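You operate a simulated robot arm through the tools that you are given. There is no shell and no other tool.

The job below is to be done with a simulated robot arm. You get a single attempt, and the scene is never put back.

JOB
Sow the grey pot as the note says and firm the soil.
Fine: Slide the sower over it, one press a seed, slide it back to its end. Firm with the tamper last and put it back. Set down upright: soil tamper.

Only the result counts: the job must be done as asked and must still hold three seconds after the hand-in. Knocking over, shifting, dropping, spilling or breaking anything else fails it.

ROBOT AND FRAMES
A 6-joint arm with a two-finger gripper, fixed in place. Base frame: the origin is at the foot of the arm, x ahead of it, y to its left, z up. Lengths are in m, angles in rad, forces in N, time in s.
Its first joint turns from -2.897 to 2.897 rad. Payload 2.45 kg.
The TCP is the grasp point between the finger pads, 0.02 m short of the fingertips. In the tool frame z runs along the fingers and y along their closing line. The gripper opens to 0.14 m. The gripper's body begins 0.168 m behind the TCP.
Orientation is told as [roll, pitch, yaw] about the base's x, y, z axes, in that order, counted from this pose: with the fingers straight down and closing along the base's y, the tool's x points along the base's -x, its y along +y and its z along -z.

CONTROLS
- The arm moves only by the tool move_arm. Its argument "rows" is a list of rows, each an object of numbers (a shift or turn left out is 0, a gripper value left out holds the last): "tx", "ty", "tz": the shift along the tool's x, y, z in m; "wx", "wy", "wz": the turn, a rotation vector about the tool's x, y, z in rad. In form: [{"tx": .., "ty": .., "tz": .., "wx": .., "wy": .., "wz": ..}, ...]. A call has 1 to 20 rows; each row is the pose to reach, as a shift and turn from the pose commanded when the call began, along the tool's axes at that moment. "fingers" is the gripper command, from -1 (fully open) to 1 (shut), values between in proportion, set as the call begins (left out, the last holds). Each row takes 0.2 s and may step no farther than 0.05 m and 0.15 rad from the row before; otherwise, or with a gripper value out of range, the whole call is refused. Where a pose cannot be reached the arm comes as near as it can. A force on the tool above 40 N (or 10 N above the force at the start of the call, whichever is more), or a blocked arm, ends the call early, and 0.2 s more pass. Each finger travels about 0.045 m/s and halts on what it meets, pressing with about 34 N; the grip force reading is that of the motor and also rises with nothing between the fingers. The clock runs only during rows and for 0.2 s after the last one: add rows that repeat a pose to give the fingers time. It gives the time, the measured TCP pose, the force on the tool (base axes), the opening and the grip force at its end, in the units of the frame above (readings bear some noise), with the torque about the TCP (base axes, N m) and any sound that the robot's microphone picked up.
- Cameras (640 x 400 px; columns grow to the right, rows downward): "scene" is fixed at [0.0488, 0.4986, 1.3953]; the picture's right is [-0.13, -0.99, 0.00], its down [-0.55, 0.07, -0.83] and it looks along [0.83, -0.11, -0.55] (base axes); focal length 325 px, centre (320, 200). "wrist" rides on the gripper at [0.078, 0.011, -0.209] in the tool frame; the picture's right is [-0.14, 0.99, 0.00], its down [-0.92, -0.13, -0.37] and it looks along [-0.37, -0.05, 0.93] (tool axes); focal length 280 px, centre (320, 200). There is no depth. A picture from a camera that has moved, and an enlarged one, comes with that camera's place and axes in the base frame and with its lens.
- snapshot(camera): a new picture of that camera. It takes no simulated time.
- inspect(camera, box): a new picture of the part [left, top, right, bottom] of that camera's present view, enlarged. It takes no simulated time.
- close_job(): hands the job in; it is judged then, once.

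Nothing tells you positions but the pictures and the camera data. Unless the task says otherwise, let go and move clear before handing in.

The tools are called after "Request:" as name(argument=value, ...) on one line, values as JSON. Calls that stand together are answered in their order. move_arm: Moves the arm, as the interface text tells. Its arguments: {"type":"object","properties":{"rows":{"type":"array"},"fingers":{"type":"number"}},"required":["rows"]} The other tools are called the same way: snapshot (camera) takes a picture; inspect (camera, box) takes an enlarged picture of a part of a camera's view; close_job () hands the job in.

At the start:

```text
time_s: 0.0
eef_pos: [0.6133, 0.6428, 1.122]
ee_rot: [-0.002, 0.0, -0.002]
force: [0.7, 0.1, -0.2]
torque: [0.0, -0.02, -0.01]
gripper_width: 0.1401
grasp_force: 0.0
```

scene: 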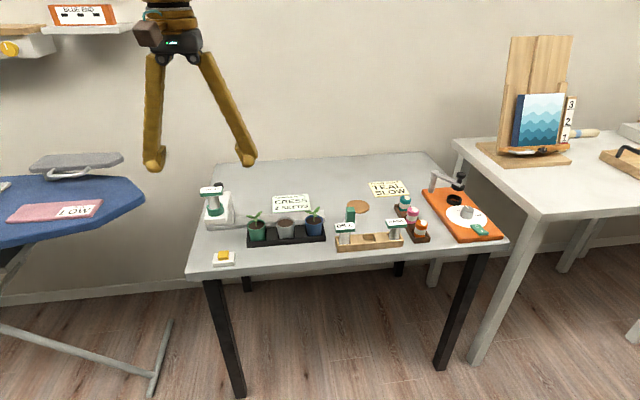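
wrist: 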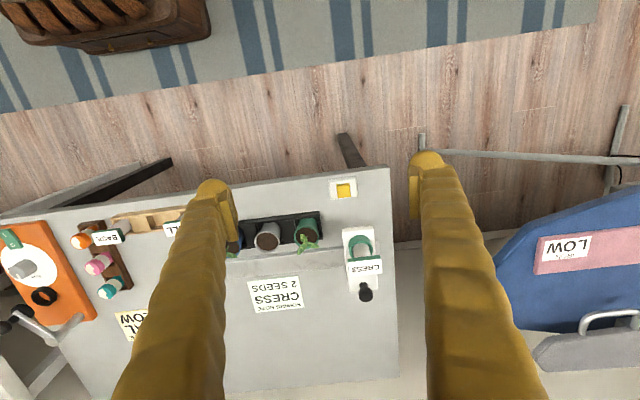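

I see a table with a tray of three pots, a seed sower on the left, a note reading "CRESS 2 SEEDS", and a rack with two tamper-like tools. I'll look closer before moving.

Request:
inspect(camera="scene", box=[190, 170, 350, 270])

Request:
inspect(camera="scene", box=[320, 170, 480, 270])

Request:
inspect(camera="wrist", box=[220, 170, 400, 310])

Request:
inspect(camera="wrist", box=[0, 190, 200, 320])

```text
4.00 times, centred on (270, 220) of scene
camera zoom: at [0.0488, 0.4986, 1.3953], right [-0.13, -0.99, 0.0], down [-0.55, 0.07, -0.83], along [0.83, -0.11, -0.55], focal length 1299 px, centre (520, 120)
```

zoom: 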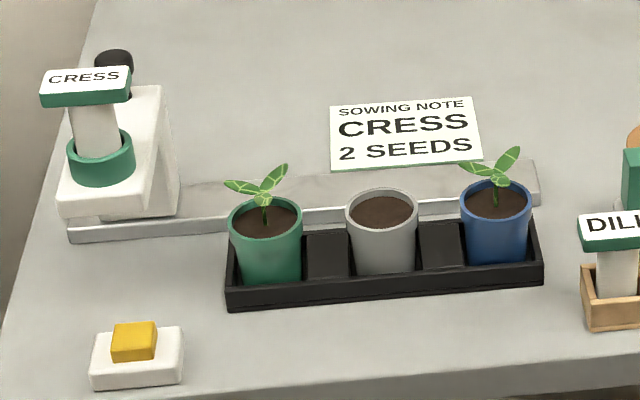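

```text
4.00 times, centred on (400, 220) of scene
camera zoom: at [0.0488, 0.4986, 1.3953], right [-0.13, -0.99, 0.0], down [-0.55, 0.07, -0.83], along [0.83, -0.11, -0.55], focal length 1299 px, centre (0, 120)
```

zoom: 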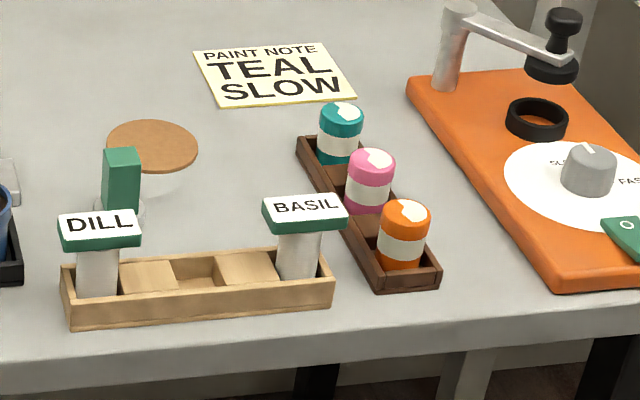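

```text
2.86 times, centred on (310, 240) of wrist
camera zoom: at [0.5354, 0.6527, 1.3312], right [0.14, 0.99, 0.0], down [0.92, -0.13, 0.37], along [0.37, -0.05, -0.93], focal length 801 px, centre (349, 86)
```

zoom: 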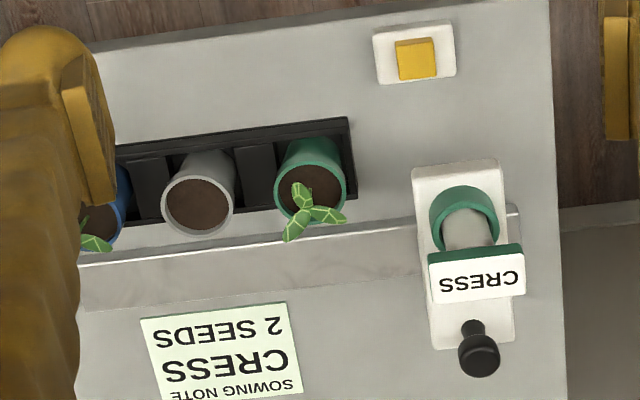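

```text
3.08 times, centred on (100, 255) of wrist
camera zoom: at [0.5354, 0.6527, 1.3312], right [0.14, 0.99, 0.0], down [0.92, -0.13, 0.37], along [0.37, -0.05, -0.93], focal length 863 px, centre (997, 31)
```

zoom: 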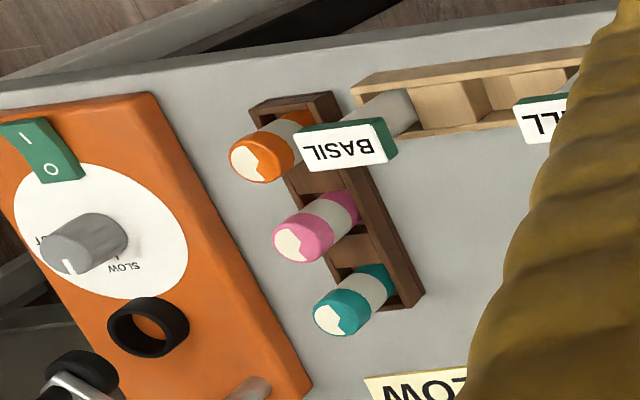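

The layout so far: grey pot rim near (0.82, 0.50, 0.81), and the sower carriage near (0.83, 0.69) on a rail that runs behind the pots. I'll move the wrist camera closer to the sower for a better view.

Request:
move_arm(rows=[{"ty": 0.03, "tz": 0.03}, {"ty": 0.05, "tz": 0.06}, {"ty": 0.05, "tz": 0.1}], fingers=-1)

Request:
inspect(camera="wrist", box=[220, 100, 460, 400])

Request:
snapshot(camera="wrist")

Request:
inspect(camera="scene", box=[195, 175, 259, 235])

Request:
inspect(camera="scene", box=[325, 190, 389, 240])

```text
time_s: 0.8
eef_pos: [0.6134, 0.6928, 1.0212]
ee_rot: [0.003, 0.0, -0.001]
force: [-0.9, -0.2, 0.1]
torque: [0.03, 0.02, 0.01]
gripper_width: 0.1401
grasp_force: 0.0
```

```text
1.33 times, centred on (340, 250) of wrist
camera zoom: at [0.5345, 0.7029, 1.231], right [0.14, 0.99, 0.0], down [0.92, -0.13, 0.37], along [0.37, -0.05, -0.93], focal length 374 px, centre (293, 133)
```

zoom: 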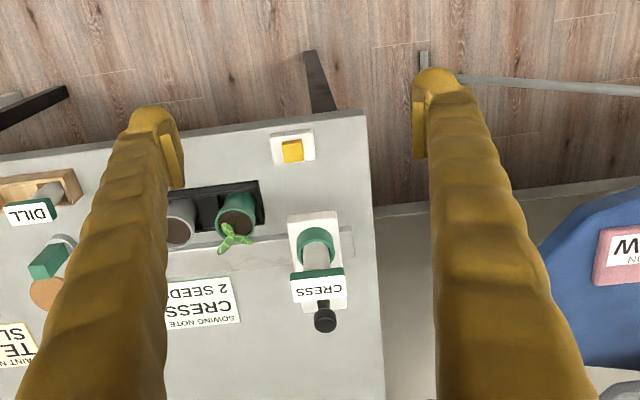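

```text
taken
camera wrist: at [0.5345, 0.7029, 1.231], right [0.14, 0.99, 0.0], down [0.92, -0.13, 0.37], along [0.37, -0.05, -0.93], focal length 280 px, centre (320, 200)
```

wrist: 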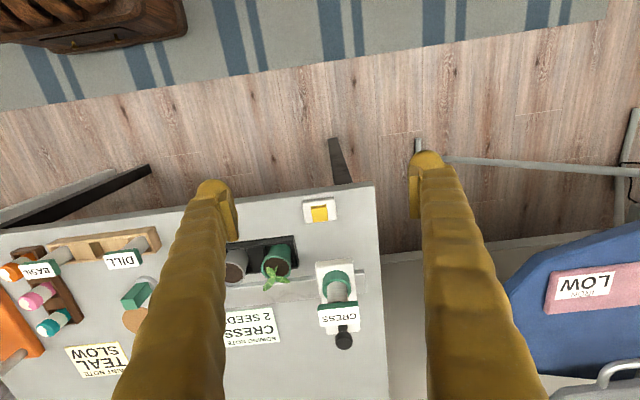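

```text
6.67 times, centred on (227, 205) of scene
camera zoom: at [0.0488, 0.4986, 1.3953], right [-0.13, -0.99, 0.0], down [-0.55, 0.07, -0.83], along [0.83, -0.11, -0.55], focal length 2164 px, centre (940, 167)
```

zoom: 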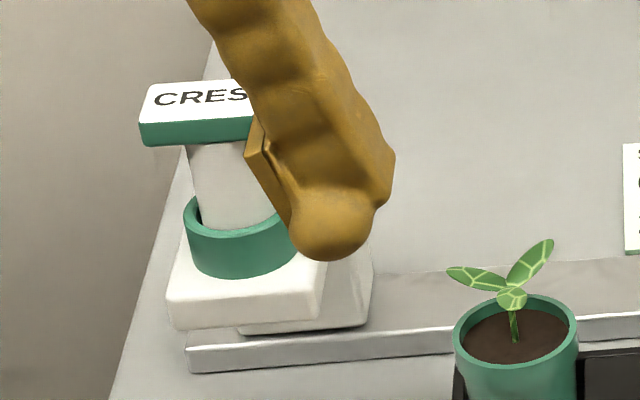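

```text
8.00 times, centred on (357, 215) of scene
camera zoom: at [0.0488, 0.4986, 1.3953], right [-0.13, -0.99, 0.0], down [-0.55, 0.07, -0.83], along [0.83, -0.11, -0.55], focal length 2597 px, centre (24, 80)
```

zoom: 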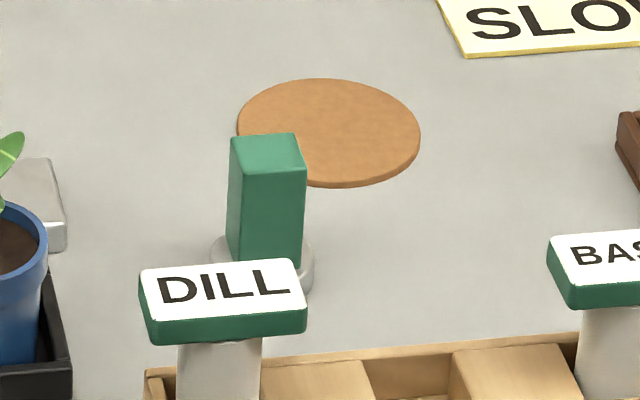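

The tamper is a green handle block on a grey disc, and it stands beside a cork coaster. I'll zoom in on the sower, the yellow button and the tamper to work out what gets pressed.

Request:
inspect(camera="wrist", box=[300, 250, 380, 360])

Request:
inspect(camera="wrist", box=[295, 190, 345, 230])

Request:
inspect(camera="wrist", box=[90, 230, 180, 350])

Request:
inspect(camera="scene", box=[205, 245, 245, 270])

Request:
inspect(camera="wrist", box=[220, 225, 310, 350])

```text
3.64 times, centred on (340, 305) of wrist
camera zoom: at [0.5345, 0.7029, 1.231], right [0.14, 0.99, 0.0], down [0.92, -0.13, 0.37], along [0.37, -0.05, -0.93], focal length 1020 px, centre (247, -182)
```

zoom: 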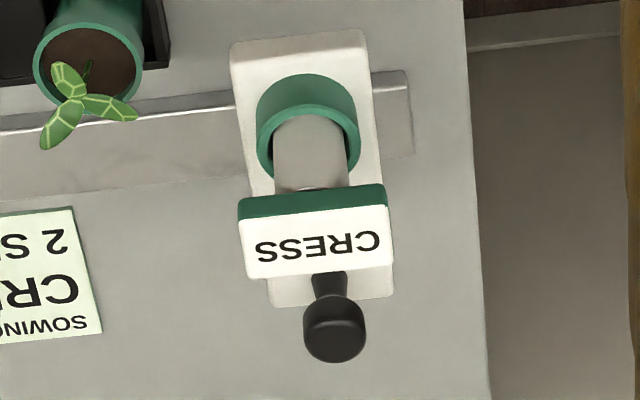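

```text
10.00 times, centred on (320, 210) of wrist
camera zoom: at [0.5345, 0.7029, 1.231], right [0.14, 0.99, 0.0], down [0.92, -0.13, 0.37], along [0.37, -0.05, -0.93], focal length 2804 px, centre (320, 100)
```

zoom: 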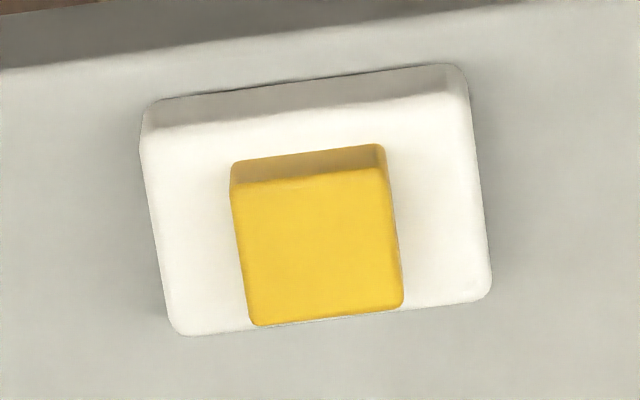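

```text
3.33 times, centred on (135, 290) of wrist
camera zoom: at [0.5345, 0.7029, 1.231], right [0.14, 0.99, 0.0], down [0.92, -0.13, 0.37], along [0.37, -0.05, -0.93], focal length 935 px, centre (937, -100)
```

zoom: 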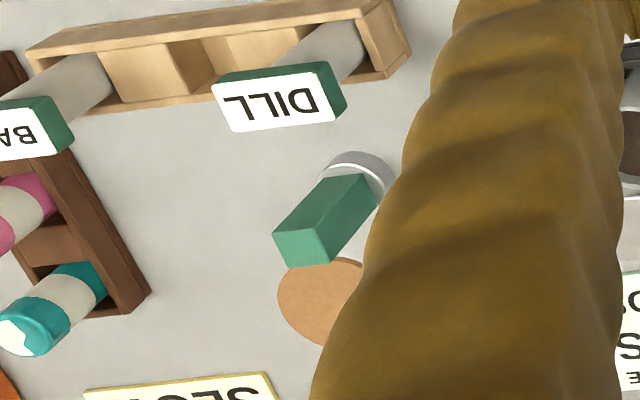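

```text
16.00 times, centred on (225, 258) of scene
camera zoom: at [0.0488, 0.4986, 1.3953], right [-0.13, -0.99, 0.0], down [-0.55, 0.07, -0.83], along [0.83, -0.11, -0.55], focal length 5194 px, centre (1840, -720)
```

zoom: 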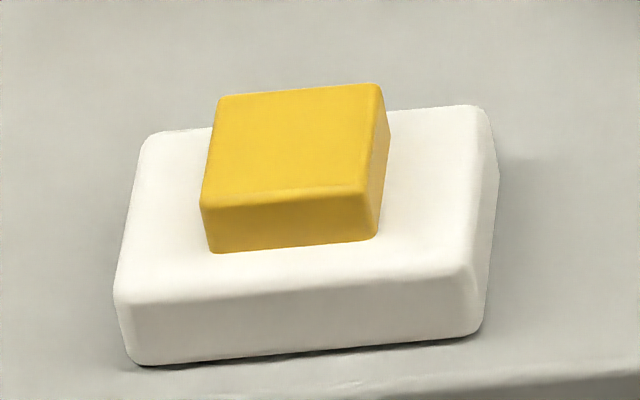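

```text
3.20 times, centred on (265, 288) of wrist
camera zoom: at [0.5345, 0.7029, 1.231], right [0.14, 0.99, 0.0], down [0.92, -0.13, 0.37], along [0.37, -0.05, -0.93], focal length 897 px, centre (496, -80)
```

zoom: 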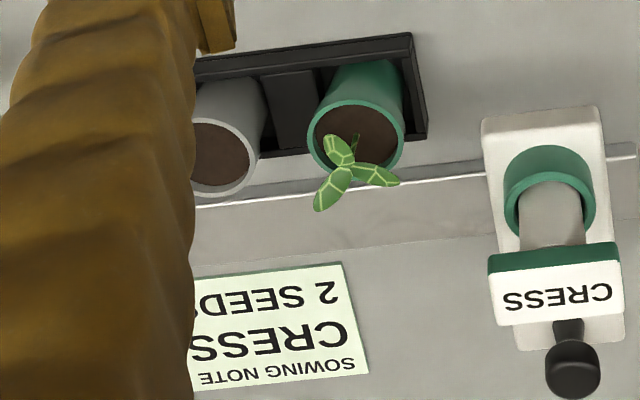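

My working model: the white carriage carries the CRESS cartridge in a green ring at (0.82, 0.69), with a black handle knob at its rear near (0.91, 0.69, 0.90). The yellow button at (0.74, 0.67) may be the dispense button. I'll tilt forward and hover near the knob to test reach.

Request:
move_arm(rows=[{"tx": -0.045, "tz": -0.01, "wy": -0.1}, {"tx": -0.09, "tz": -0.02, "wy": -0.2}, {"tx": -0.135, "tz": -0.02, "wy": -0.3}, {"tx": -0.18, "tz": -0.02, "wy": -0.4}, {"tx": -0.225, "tz": -0.02, "wy": -0.5}, {"tx": -0.27, "tz": -0.02, "wy": -0.5}])

Request:
snapshot(camera="wrist")

Request:
snapshot(camera="scene")

```text
time_s: 2.2
eef_pos: [0.8846, 0.6923, 1.0437]
ee_rot: [-0.001, -0.501, 0.0]
force: [-0.1, 0.5, 0.6]
torque: [-0.01, -0.03, 0.04]
gripper_width: 0.1401
grasp_force: 0.0
```

```text
taken
camera wrist: at [0.7162, 0.7022, 1.1888], right [0.12, 0.99, 0.07], down [0.63, -0.13, 0.77], along [0.77, -0.05, -0.64], focal length 280 px, centre (320, 200)
```

wrist: 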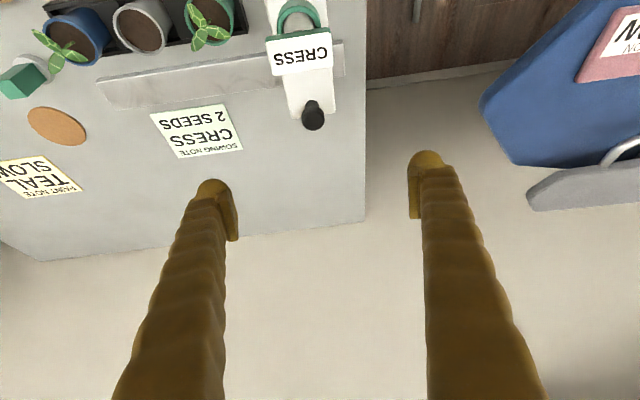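

```text
taken
```

scene: 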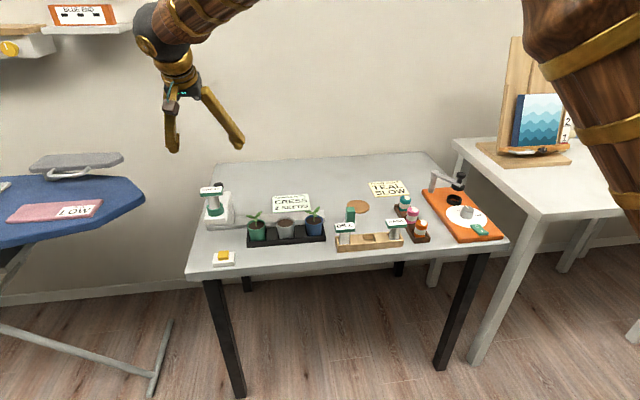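

The arm reaches that pose. Now I'll zoom on the sower to fix the knob position accurately.

Request:
inspect(camera="wrist", box=[240, 0, 370, 140])

Request:
inspect(camera="wrist", box=[0, 0, 130, 140])

Request:
inspect(camera="scene", box=[195, 175, 259, 235])

```text
2.86 times, centred on (305, 70) of wrist
camera zoom: at [0.7162, 0.7022, 1.1888], right [0.12, 0.99, 0.07], down [0.63, -0.13, 0.77], along [0.77, -0.05, -0.64], focal length 801 px, centre (363, 571)
```

zoom: 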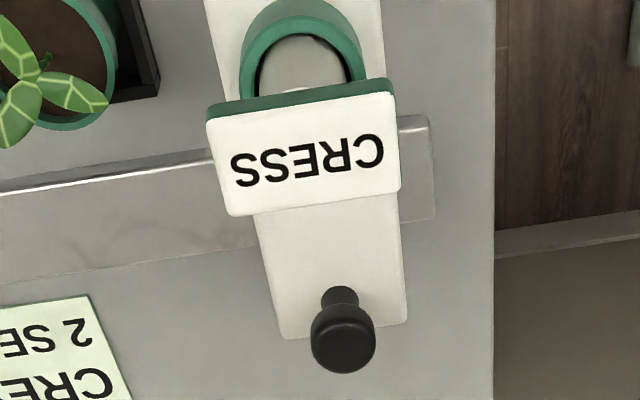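

```text
2.86 times, centred on (65, 70) of wrist
camera zoom: at [0.7162, 0.7022, 1.1888], right [0.12, 0.99, 0.07], down [0.63, -0.13, 0.77], along [0.77, -0.05, -0.64], focal length 801 px, centre (1049, 571)
```

zoom: 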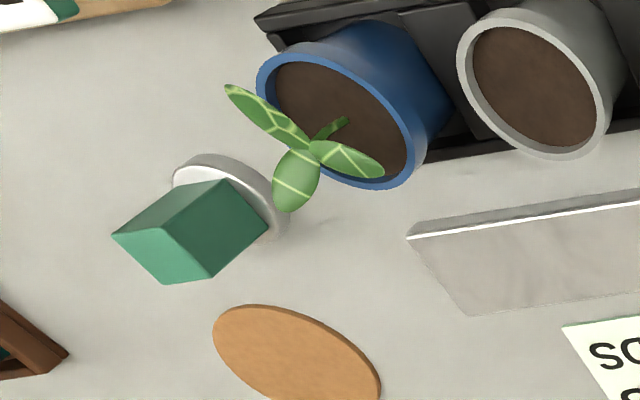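

```text
6.67 times, centred on (227, 205) of scene
camera zoom: at [0.0488, 0.4986, 1.3953], right [-0.13, -0.99, 0.0], down [-0.55, 0.07, -0.83], along [0.83, -0.11, -0.55], focal length 2164 px, centre (940, 167)
```

zoom: 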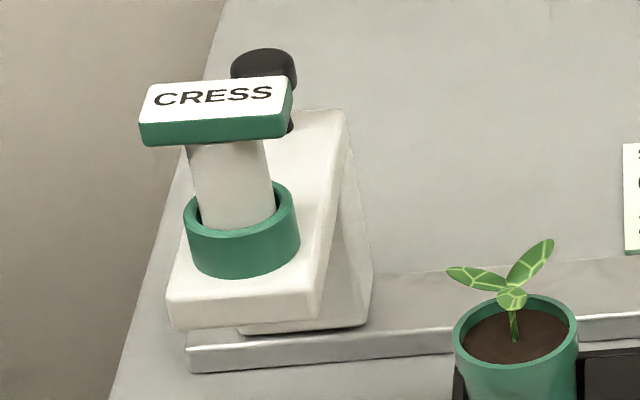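

Both views put the knob top at about (0.911, 0.689, 0.905), roughly 27 mm across. I'll lower the fingers around it.

Request:
move_arm(rows=[{"tx": 0.013, "ty": -0.001, "tz": 0.04}, {"tx": 0.026, "ty": -0.002, "tz": 0.08}, {"tx": 0.037, "ty": -0.003, "tz": 0.11}, {"tx": 0.043, "ty": -0.0033, "tz": 0.13}, {"tx": 0.048, "ty": -0.0033, "tz": 0.143}, {"tx": 0.048, "ty": -0.0033, "tz": 0.143}])

Request:
snapshot(camera="wrist")

Request:
inspect(camera="scene", box=[180, 150, 300, 240])

```text
time_s: 3.6
eef_pos: [0.9095, 0.6888, 0.8935]
ee_rot: [-0.001, -0.502, -0.003]
force: [0.3, -1.2, 0.0]
torque: [-0.01, -0.02, 0.02]
gripper_width: 0.1401
grasp_force: 0.1
```

```text
taken
camera wrist: at [0.7407, 0.6996, 1.0392], right [0.12, 0.99, 0.07], down [0.63, -0.13, 0.76], along [0.77, -0.05, -0.64], focal length 280 px, centre (320, 200)
```

wrist: 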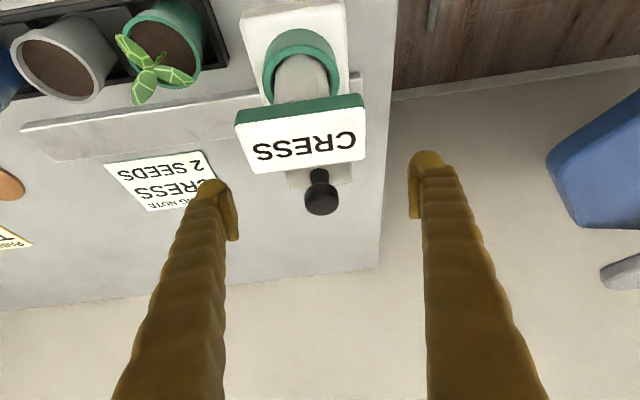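

```text
4.44 times, centred on (240, 195) of scene
camera zoom: at [0.0488, 0.4986, 1.3953], right [-0.13, -0.99, 0.0], down [-0.55, 0.07, -0.83], along [0.83, -0.11, -0.55], focal length 1443 px, centre (676, 222)
```

zoom: 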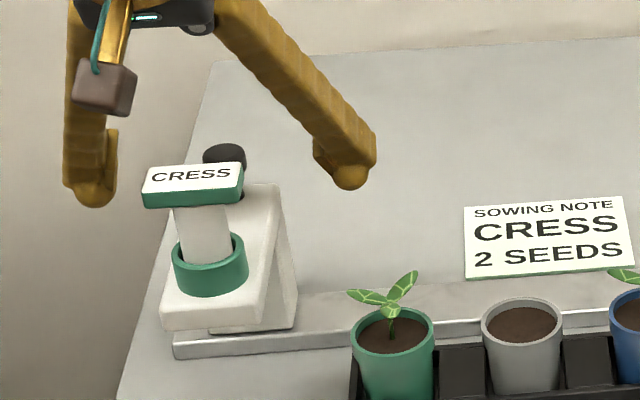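

The fingers straddle the knob and the TCP projects right onto it. Closing on the knob now.

Request:
move_arm(rows=[{}, {}, {}, {}, {}, {}, {}, {}], fingers=1)

Request:
snapshot(camera="wrist")

```text
time_s: 5.4
eef_pos: [0.9099, 0.69, 0.894]
ee_rot: [0.0, -0.5, -0.001]
force: [0.0, 1.4, 0.5]
torque: [0.0, 0.0, -0.01]
gripper_width: 0.0263
grasp_force: 36.3
```

```text
taken
camera wrist: at [0.7407, 0.6996, 1.0395], right [0.12, 0.99, 0.07], down [0.63, -0.13, 0.76], along [0.77, -0.05, -0.64], focal length 280 px, centre (320, 200)
```

wrist: 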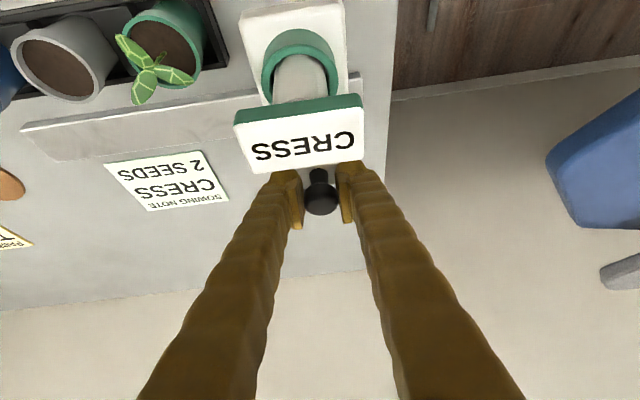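

The knob is gripped at 26 mm. I'll slide it gently toward −y, watching the forces.

Request:
move_arm(rows=[{"ty": -0.01}, {"ty": -0.025}, {"ty": -0.04}])

Request:
snapshot(camera="wrist")

Request:
inspect(camera="scene", box=[180, 150, 340, 250])

```text
time_s: 6.2
eef_pos: [0.9094, 0.6482, 0.8936]
ee_rot: [0.0, -0.499, 0.0]
force: [-4.7, -1.2, 4.6]
torque: [-0.08, 0.1, -0.01]
gripper_width: 0.0264
grasp_force: 44.9
```

```text
taken
camera wrist: at [0.7407, 0.6598, 1.0394], right [0.12, 0.99, 0.07], down [0.63, -0.13, 0.76], along [0.77, -0.05, -0.64], focal length 280 px, centre (320, 200)
```

wrist: 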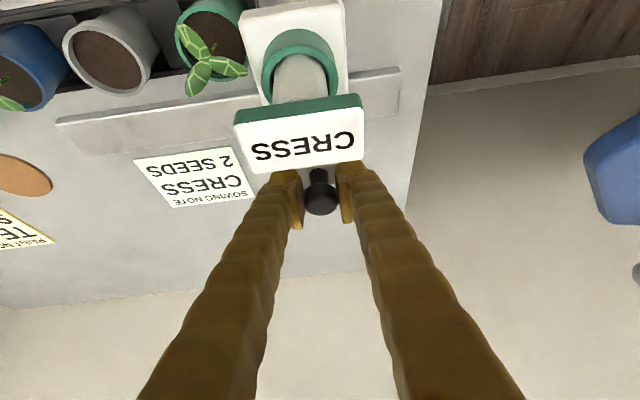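

```text
4.00 times, centred on (260, 200) of scene
camera zoom: at [0.0488, 0.4986, 1.3953], right [-0.13, -0.99, 0.0], down [-0.55, 0.07, -0.83], along [0.83, -0.11, -0.55], focal length 1299 px, centre (560, 200)
```

zoom: 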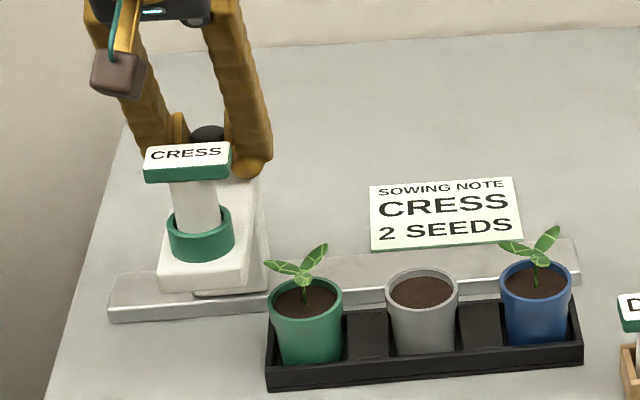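

The carriage moves freely with small forces. I'll keep going past the green pot, in smaller steps.

Request:
move_arm(rows=[{"ty": -0.01}, {"ty": -0.025}, {"ty": -0.04}])

Request:
snapshot(camera="wrist")

Request:
inspect(camera="scene", box=[180, 150, 340, 250])

```text
time_s: 7.0
eef_pos: [0.9093, 0.6085, 0.8928]
ee_rot: [0.001, -0.499, -0.001]
force: [-21.5, -0.9, 16.7]
torque: [0.02, 0.27, -0.1]
gripper_width: 0.0261
grasp_force: 44.9
```

```text
taken
camera wrist: at [0.7407, 0.6192, 1.0394], right [0.12, 0.99, 0.07], down [0.63, -0.13, 0.76], along [0.77, -0.05, -0.64], focal length 280 px, centre (320, 200)
```

wrist: 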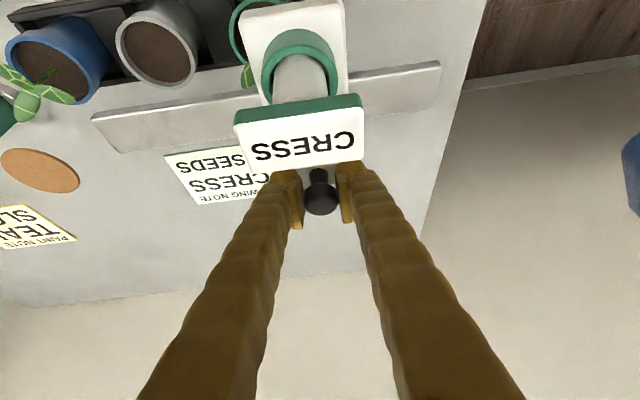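

```text
4.00 times, centred on (260, 200) of scene
camera zoom: at [0.0488, 0.4986, 1.3953], right [-0.13, -0.99, 0.0], down [-0.55, 0.07, -0.83], along [0.83, -0.11, -0.55], focal length 1299 px, centre (560, 200)
```

zoom: 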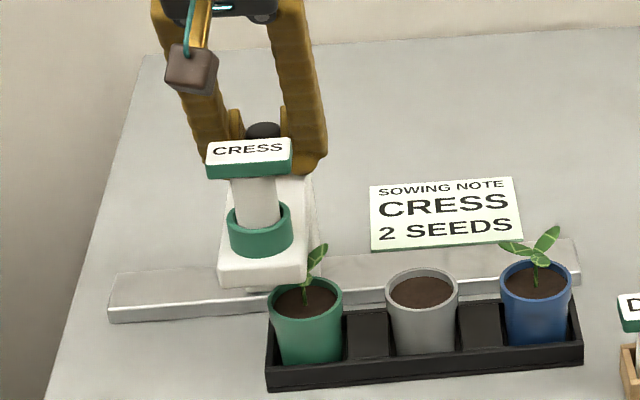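

The side and vertical forces are growing, about 25 N along the tool, so my path doesn't quite match the rail. I'll ease off in the direction of the force and re-measure.

Request:
move_arm(rows=[{"tx": 0.001, "tz": -0.002}, {"tx": 0.001, "tz": -0.002}])

Request:
inspect(camera="wrist", box=[220, 0, 400, 220])

Request:
inspect(camera="scene", box=[220, 170, 284, 235])

```text
time_s: 7.6
eef_pos: [0.9104, 0.6079, 0.8936]
ee_rot: [0.001, -0.502, -0.001]
force: [23.6, 0.7, -9.6]
torque: [0.04, -0.27, 0.04]
gripper_width: 0.0263
grasp_force: 44.8
```

```text
1.82 times, centred on (310, 110) of wrist
camera zoom: at [0.7407, 0.6185, 1.0394], right [0.12, 0.99, 0.07], down [0.63, -0.13, 0.76], along [0.77, -0.05, -0.64], focal length 510 px, centre (338, 364)
```

zoom: 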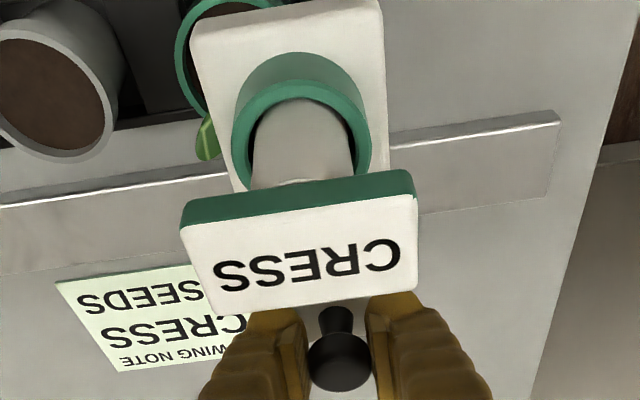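

```text
6.15 times, centred on (252, 202) of scene
camera zoom: at [0.0488, 0.4986, 1.3953], right [-0.13, -0.99, 0.0], down [-0.55, 0.07, -0.83], along [0.83, -0.11, -0.55], focal length 1998 px, centre (738, 185)
```

zoom: 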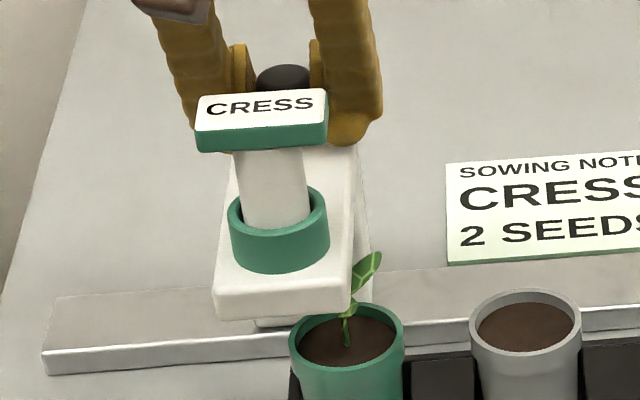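

The grip is very stiff, and 2 mm reversed the force. I'll go back about half of that and continue with a slight drift correction.

Request:
move_arm(rows=[{"tx": -0.0006, "tz": 0.0009}, {"tx": -0.0005, "ty": -0.012, "tz": 0.0007}, {"tx": -0.0004, "ty": -0.024, "tz": 0.0005}, {"tx": -0.0003, "ty": -0.035, "tz": 0.0003}])

Request:
inspect(camera="scene", box=[220, 165, 300, 245])

```text
time_s: 8.5
eef_pos: [0.909, 0.5822, 0.8934]
ee_rot: [0.0, -0.502, -0.002]
force: [9.2, 2.2, -4.4]
torque: [-0.02, 0.14, -0.08]
gripper_width: 0.0261
grasp_force: 44.8
stopped in row 4: the force on the tool passed its limit at 41 N (the readings are from after the stop); the commanded pose is now the measured one
```

```text
5.00 times, centred on (260, 205) of scene
camera zoom: at [0.0488, 0.4986, 1.3953], right [-0.13, -0.99, 0.0], down [-0.55, 0.07, -0.83], along [0.83, -0.11, -0.55], focal length 1623 px, centre (620, 175)
```

zoom: 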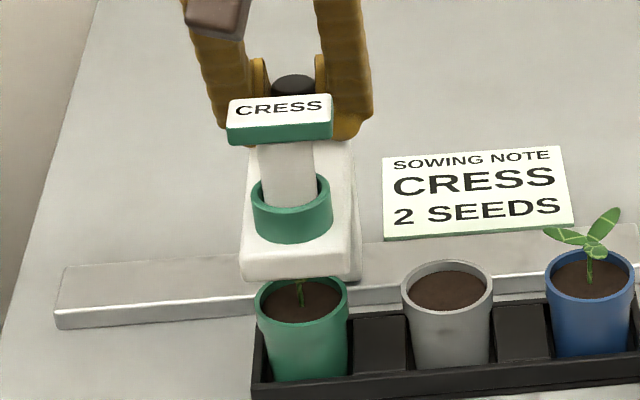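

The tight grip over-constrains the slide. I'll open the fingers slightly to about 32 mm so they only cage the knob and push along y.

Request:
move_arm(rows=[{}, {}, {}], fingers=0.54)

Request:
move_arm(rows=[{"ty": -0.008}, {"ty": -0.016}, {"ty": -0.024}, {"ty": -0.032}])

Request:
inspect(camera="scene", box=[220, 165, 300, 245])

Request:
snapshot(camera="wrist")

```text
time_s: 9.3
eef_pos: [0.9091, 0.5823, 0.8941]
ee_rot: [0.002, -0.499, -0.003]
force: [0.3, 0.3, 0.0]
torque: [0.0, 0.02, 0.0]
gripper_width: 0.0327
grasp_force: 0.1
```

```text
time_s: 10.3
eef_pos: [0.9088, 0.5497, 0.8926]
ee_rot: [0.001, -0.499, 0.001]
force: [0.0, 1.2, 0.2]
torque: [-0.01, -0.01, 0.02]
gripper_width: 0.0329
grasp_force: 0.3
```

```text
5.00 times, centred on (260, 205) of scene
camera zoom: at [0.0488, 0.4986, 1.3953], right [-0.13, -0.99, 0.0], down [-0.55, 0.07, -0.83], along [0.83, -0.11, -0.55], focal length 1623 px, centre (620, 175)
```

zoom: 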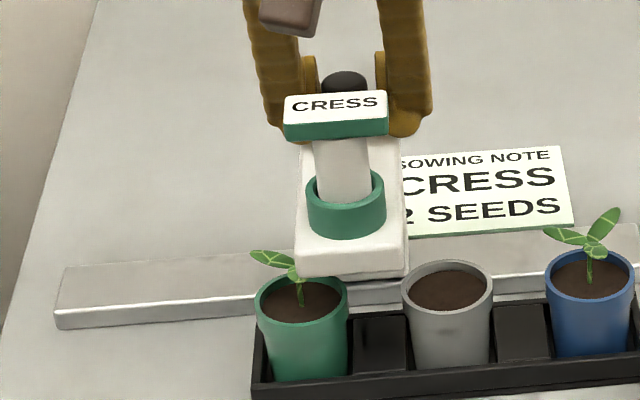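

```text
taken
camera wrist: at [0.7402, 0.5603, 1.0391], right [0.12, 0.99, 0.07], down [0.63, -0.13, 0.76], along [0.77, -0.05, -0.64], focal length 280 px, centre (320, 200)
```

wrist: 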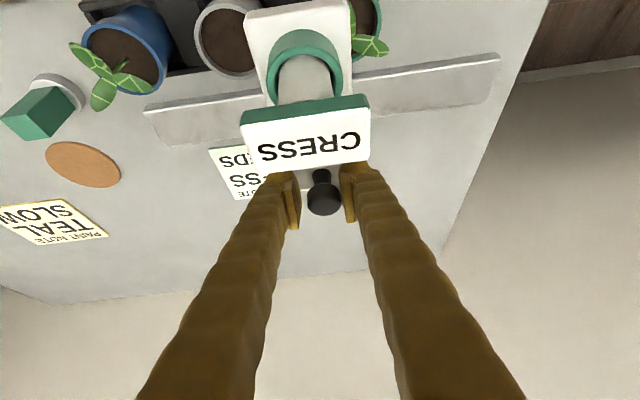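

The carriage clears the seedling and the caging works. I need about 50 mm more to reach the grey pot.

Request:
move_arm(rows=[{"ty": -0.012}, {"ty": -0.024}, {"ty": -0.036}, {"ty": -0.044}, {"ty": -0.05}])

Request:
inspect(camera="scene", box=[245, 175, 325, 255])

Request:
snapshot(camera="wrist")

```text
time_s: 11.5
eef_pos: [0.9089, 0.5006, 0.8928]
ee_rot: [0.003, -0.5, -0.002]
force: [0.2, 0.2, -0.3]
torque: [0.04, -0.02, 0.01]
gripper_width: 0.0322
grasp_force: 0.0
```

```text
5.00 times, centred on (285, 215) of scene
camera zoom: at [0.0488, 0.4986, 1.3953], right [-0.13, -0.99, 0.0], down [-0.55, 0.07, -0.83], along [0.83, -0.11, -0.55], focal length 1623 px, centre (495, 125)
```

zoom: 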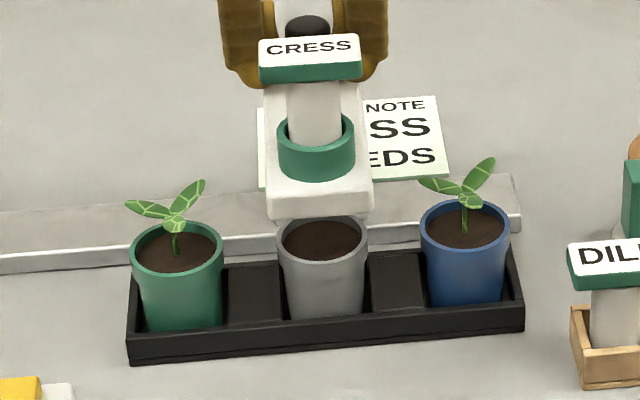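

```text
taken
camera wrist: at [0.7401, 0.5111, 1.0388], right [0.12, 0.99, 0.07], down [0.63, -0.13, 0.77], along [0.77, -0.05, -0.64], focal length 280 px, centre (320, 200)
```

wrist: 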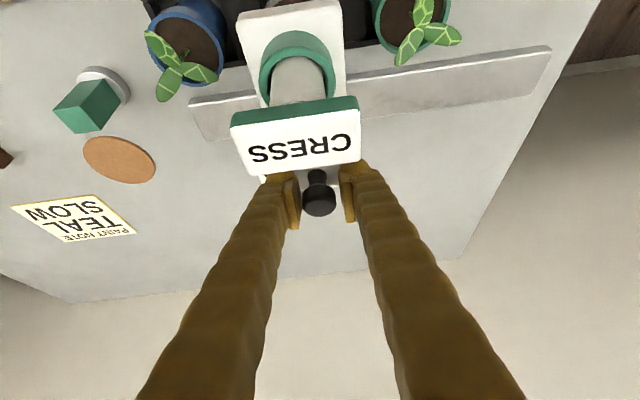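

The ring now sits over the grey pot, within about 2 mm by the scene view. I'll open a little, back off the knob and rise clear.

Request:
move_arm(rows=[{}, {}, {"tz": -0.02}, {"tz": -0.05}, {"tz": -0.09}, {"tz": -0.13}, {"tz": -0.17}], fingers=0.3)

Request:
snapshot(camera="wrist")

Request:
inspect(camera="scene", box=[245, 175, 325, 255])

```text
time_s: 13.1
eef_pos: [0.8276, 0.4988, 1.0407]
ee_rot: [0.0, -0.501, -0.001]
force: [0.1, -0.8, 0.4]
torque: [-0.01, -0.03, 0.01]
gripper_width: 0.0492
grasp_force: 0.0
```

```text
taken
camera wrist: at [0.6598, 0.5098, 1.1873], right [0.12, 0.99, 0.07], down [0.63, -0.13, 0.76], along [0.77, -0.05, -0.64], focal length 280 px, centre (320, 200)
```

wrist: 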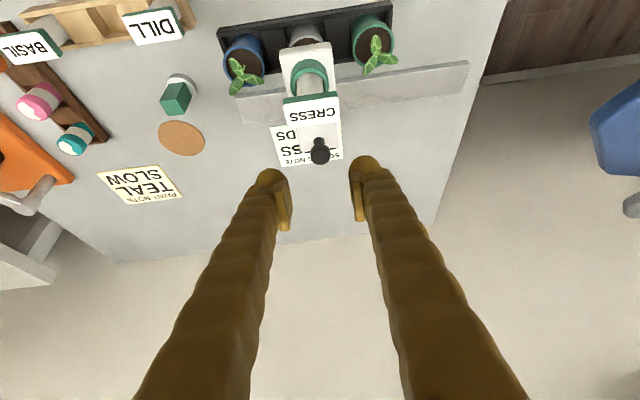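

```text
5.00 times, centred on (285, 215) of scene
camera zoom: at [0.0488, 0.4986, 1.3953], right [-0.13, -0.99, 0.0], down [-0.55, 0.07, -0.83], along [0.83, -0.11, -0.55], focal length 1623 px, centre (495, 125)
```

zoom: 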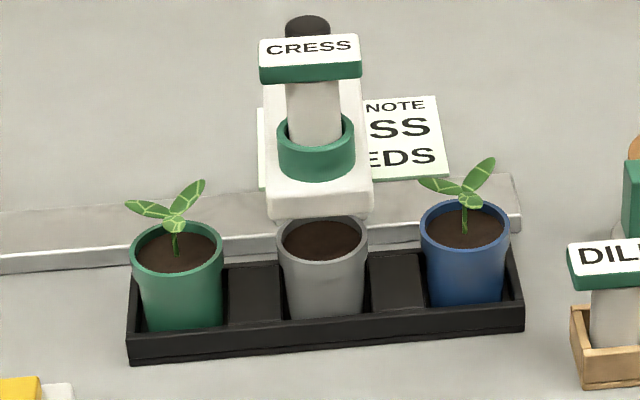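

Clear of the knob, and nothing else moved. I'll double-check the ring-to-pot alignment in the wrist view.

Request:
inspect(camera="wrist", box=[210, 0, 410, 170])

```text
2.35 times, centred on (310, 85) of wrist
camera zoom: at [0.6598, 0.5098, 1.1873], right [0.12, 0.99, 0.07], down [0.63, -0.13, 0.76], along [0.77, -0.05, -0.64], focal length 660 px, centre (344, 471)
```

zoom: 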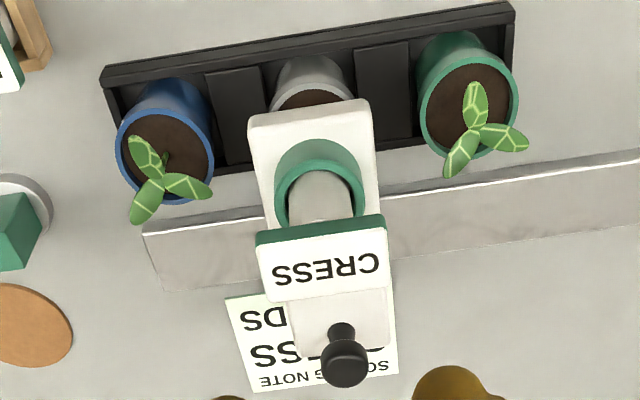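

Everything agrees: the ring is at y≈0.500 and the grey pot at y≈0.500. Next I'll try the yellow button at about (0.740, 0.674, 0.784) as the likely dispense button. I'll hover above it with closed fingers.

Request:
move_arm(rows=[{"tx": 0.0154, "ty": 0.035, "tz": -0.0084, "wy": 0.06}, {"tx": 0.0308, "ty": 0.07, "tz": -0.0168, "wy": 0.12}, {"tx": 0.0461, "ty": 0.105, "tz": -0.0252, "wy": 0.18}, {"tx": 0.0615, "ty": 0.14, "tz": -0.0336, "wy": 0.24}, {"tx": 0.0769, "ty": 0.175, "tz": -0.042, "wy": 0.3}, {"tx": 0.0769, "ty": 0.175, "tz": -0.042, "wy": 0.3}], fingers=1)

Request:
snapshot(camera="wrist")

```text
time_s: 14.5
eef_pos: [0.7428, 0.6748, 1.0446]
ee_rot: [0.0, -0.198, -0.002]
force: [0.6, 0.0, -1.4]
torque: [0.02, -0.01, -0.01]
gripper_width: 0.0003
grasp_force: 29.4
```

```text
taken
camera wrist: at [0.6233, 0.6862, 1.2332], right [0.14, 0.99, 0.03], down [0.83, -0.13, 0.54], along [0.54, -0.05, -0.84], focal length 280 px, centre (320, 200)
```

wrist: 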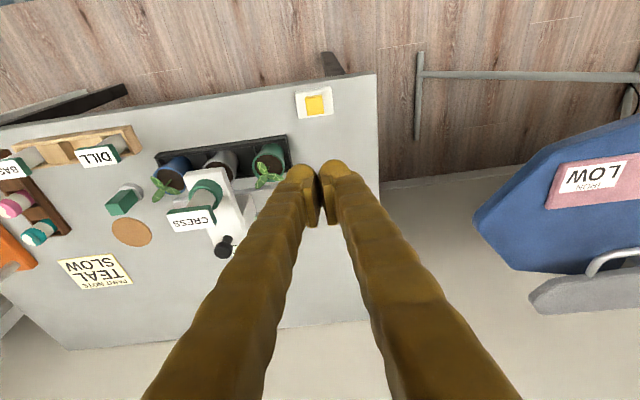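

The button location is confirmed near (0.737, 0.676). I'll straighten up and descend above it.

Request:
move_arm(rows=[{"tx": 0.0106, "ty": 0.0003, "tz": 0.045, "wy": 0.05}, {"tx": 0.0212, "ty": 0.0006, "tz": 0.09, "wy": 0.1}, {"tx": 0.0318, "ty": 0.001, "tz": 0.135, "wy": 0.15}, {"tx": 0.0424, "ty": 0.001, "tz": 0.1797, "wy": 0.2}, {"tx": 0.0424, "ty": 0.001, "tz": 0.1797, "wy": 0.2}])

Request:
snapshot(camera="wrist")

Request:
inspect(camera="scene", box=[190, 200, 270, 280])

```text
time_s: 15.7
eef_pos: [0.7373, 0.6774, 0.8583]
ee_rot: [0.003, 0.0, -0.002]
force: [-0.7, 0.1, -0.7]
torque: [-0.04, -0.01, 0.04]
gripper_width: 0.0
grasp_force: 29.7
```

```text
taken
camera wrist: at [0.6586, 0.6873, 1.0674], right [0.14, 0.99, 0.0], down [0.92, -0.13, 0.37], along [0.37, -0.05, -0.93], focal length 280 px, centre (320, 200)
```

wrist: 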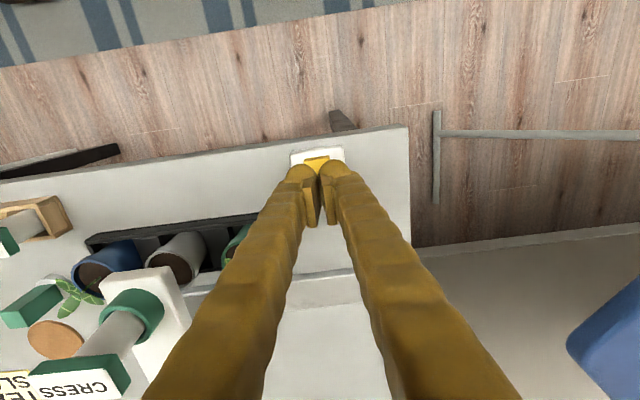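

```text
5.00 times, centred on (230, 240) of scene
camera zoom: at [0.0488, 0.4986, 1.3953], right [-0.13, -0.99, 0.0], down [-0.55, 0.07, -0.83], along [0.83, -0.11, -0.55], focal length 1623 px, centre (770, 0)
```

zoom: 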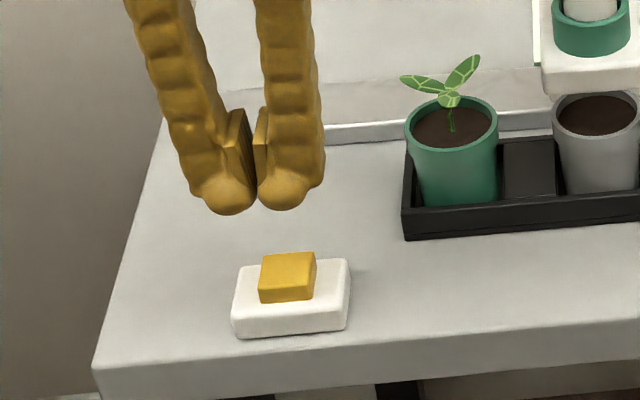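

The fingers are vertical above the button. I'll descend slowly and press once, watching force and sound.

Request:
move_arm(rows=[{"ty": -0.003, "tz": 0.025}, {"ty": -0.003, "tz": 0.045}, {"ty": -0.003, "tz": 0.049}])

Request:
inspect(camera="scene", box=[190, 200, 270, 280])

```text
time_s: 16.5
eef_pos: [0.7351, 0.6733, 0.8075]
ee_rot: [-0.001, 0.001, -0.001]
force: [0.5, 0.4, 0.1]
torque: [-0.02, -0.02, -0.02]
gripper_width: 0.0
grasp_force: 29.6
```

```text
5.00 times, centred on (230, 240) of scene
camera zoom: at [0.0488, 0.4986, 1.3953], right [-0.13, -0.99, 0.0], down [-0.55, 0.07, -0.83], along [0.83, -0.11, -0.55], focal length 1623 px, centre (770, 0)
```

zoom: 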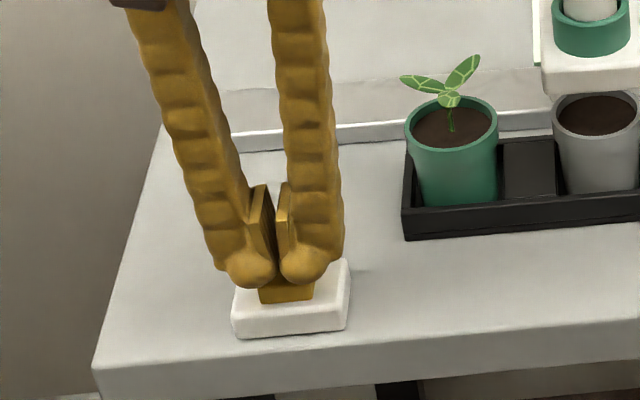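

Request:
move_arm(rows=[{"tz": 0.002}, {"tz": 0.004}, {"tz": 0.006}, {"tz": 0.008}])

Request:
inspect(camera="scene", box=[190, 200, 270, 280])

Request:
inspect(camera="scene", box=[265, 205, 305, 245])

```text
time_s: 17.5
eef_pos: [0.7339, 0.6737, 0.8012]
ee_rot: [-0.001, -0.001, 0.002]
force: [0.1, 0.0, 0.6]
torque: [-0.05, -0.02, 0.05]
gripper_width: 0.0061
grasp_force: 29.4
```

```text
5.00 times, centred on (230, 240) of scene
camera zoom: at [0.0488, 0.4986, 1.3953], right [-0.13, -0.99, 0.0], down [-0.55, 0.07, -0.83], along [0.83, -0.11, -0.55], focal length 1623 px, centre (770, 0)
```

zoom: 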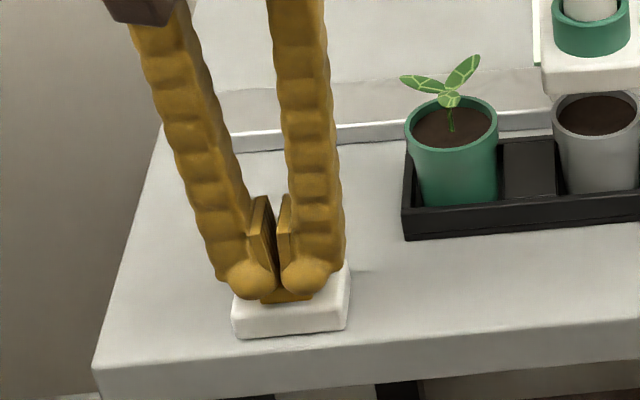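

```text
10.00 times, centred on (285, 225) of scene
camera zoom: at [0.0488, 0.4986, 1.3953], right [-0.13, -0.99, 0.0], down [-0.55, 0.07, -0.83], along [0.83, -0.11, -0.55], focal length 3246 px, centre (670, -50)
```

zoom: 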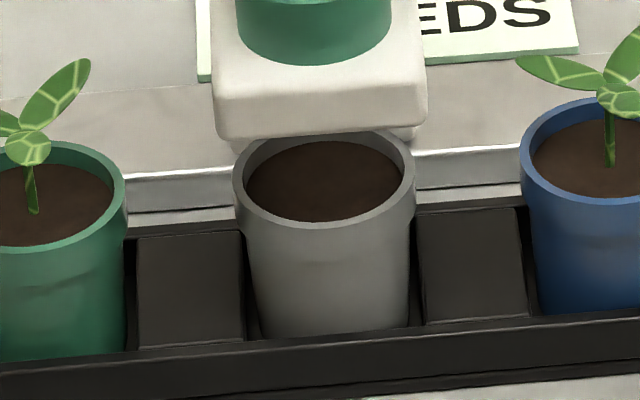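

No sound yet, and the closed fingers were spread 6 mm, so something wedged between them. I'll lift and look.

Request:
move_arm(rows=[{"tz": -0.01}, {"tz": -0.03}, {"tz": -0.05}])

Request:
inspect(camera="scene", box=[205, 230, 245, 270])

Request:
inspect(camera="wrist", box=[270, 110, 370, 240])

Request:
inspect(camera="scene", box=[190, 170, 310, 260])

```text
time_s: 18.3
eef_pos: [0.7334, 0.6737, 0.8507]
ee_rot: [0.0, -0.002, 0.0]
force: [-1.1, -0.9, 0.1]
torque: [-0.04, 0.0, 0.01]
gripper_width: 0.0001
grasp_force: 29.6
```

```text
10.00 times, centred on (225, 250) of scene
camera zoom: at [0.0488, 0.4986, 1.3953], right [-0.13, -0.99, 0.0], down [-0.55, 0.07, -0.83], along [0.83, -0.11, -0.55], focal length 3246 px, centre (1270, -300)
```

zoom: 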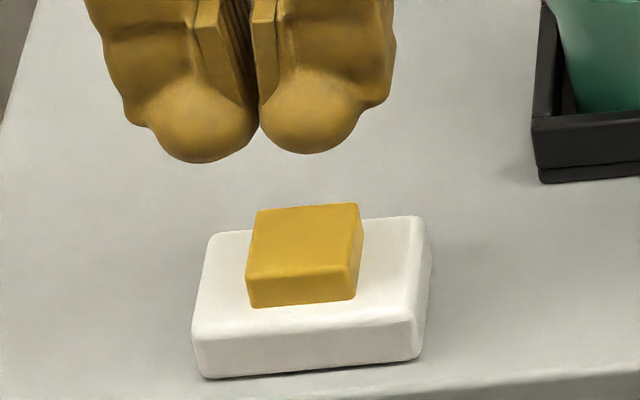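

```text
3.08 times, centred on (320, 175) of wrist
camera zoom: at [0.6541, 0.6843, 1.0602], right [0.14, 0.99, 0.0], down [0.92, -0.13, 0.37], along [0.36, -0.05, -0.93], focal length 863 px, centre (320, 277)
```

zoom: 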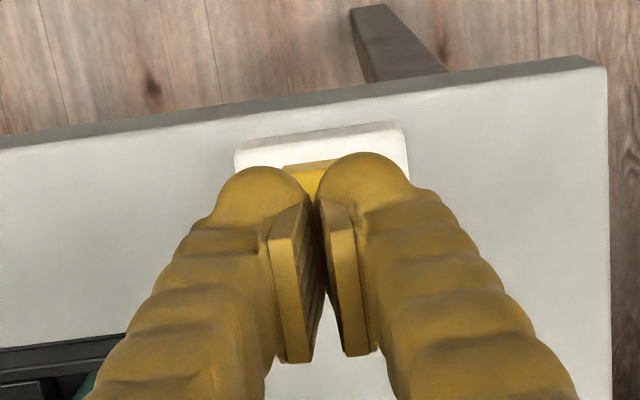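

```text
4.44 times, centred on (250, 215) of scene
camera zoom: at [0.0488, 0.4986, 1.3953], right [-0.13, -0.99, 0.0], down [-0.55, 0.07, -0.83], along [0.83, -0.11, -0.55], focal length 1443 px, centre (631, 133)
```

zoom: 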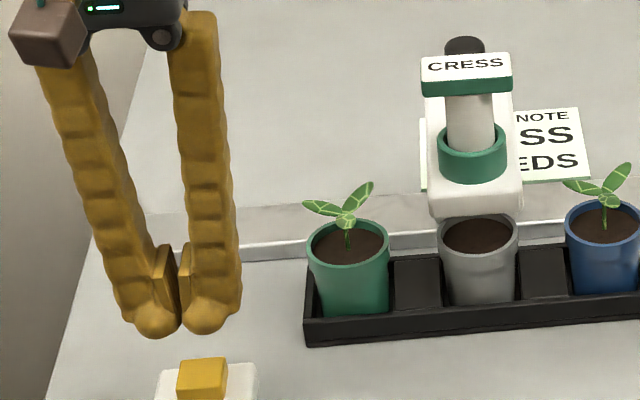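

The button looks intact and undepressed, and the rounded fingertips only touched its top. I'll re-centre and press a bit deeper in small steps.

Request:
move_arm(rows=[{"tx": -0.003, "ty": -0.001, "tz": 0.03}, {"tx": -0.003, "ty": -0.001, "tz": 0.046}, {"tx": -0.003, "ty": -0.001, "tz": 0.049}, {"tx": -0.003, "ty": -0.001, "tz": 0.051}, {"tx": -0.003, "ty": -0.001, "tz": 0.053}, {"tx": -0.003, "ty": -0.001, "tz": 0.055}, {"tx": -0.003, "ty": -0.001, "tz": 0.057}])

Request:
inspect(camera="scene", box=[205, 230, 245, 270])

Request:
inspect(camera="scene", box=[265, 205, 305, 245])

```text
time_s: 19.9
eef_pos: [0.7363, 0.6726, 0.7945]
ee_rot: [0.001, -0.003, -0.001]
force: [0.4, -3.0, 11.5]
torque: [-0.12, 0.0, -0.03]
gripper_width: 0.006
grasp_force: 29.5
heard: click
```

```text
10.00 times, centred on (225, 250) of scene
camera zoom: at [0.0488, 0.4986, 1.3953], right [-0.13, -0.99, 0.0], down [-0.55, 0.07, -0.83], along [0.83, -0.11, -0.55], focal length 3246 px, centre (1270, -300)
```

zoom: 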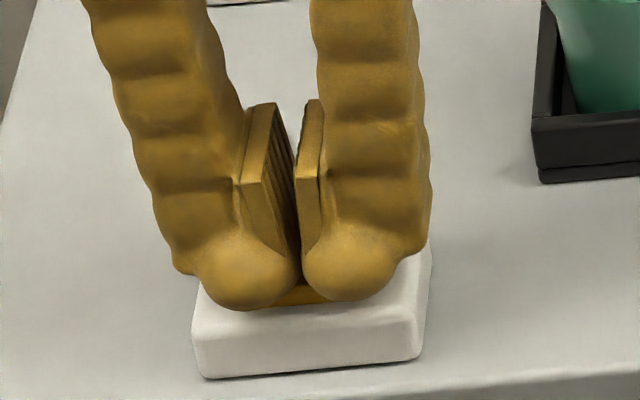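

```text
10.00 times, centred on (285, 225) of scene
camera zoom: at [0.0488, 0.4986, 1.3953], right [-0.13, -0.99, 0.0], down [-0.55, 0.07, -0.83], along [0.83, -0.11, -0.55], focal length 3246 px, centre (670, -50)
```

zoom: 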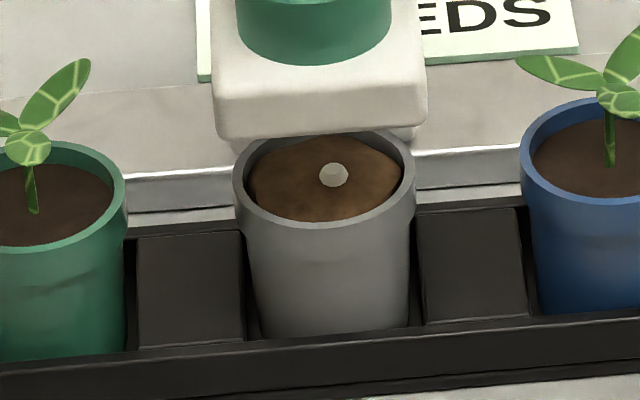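

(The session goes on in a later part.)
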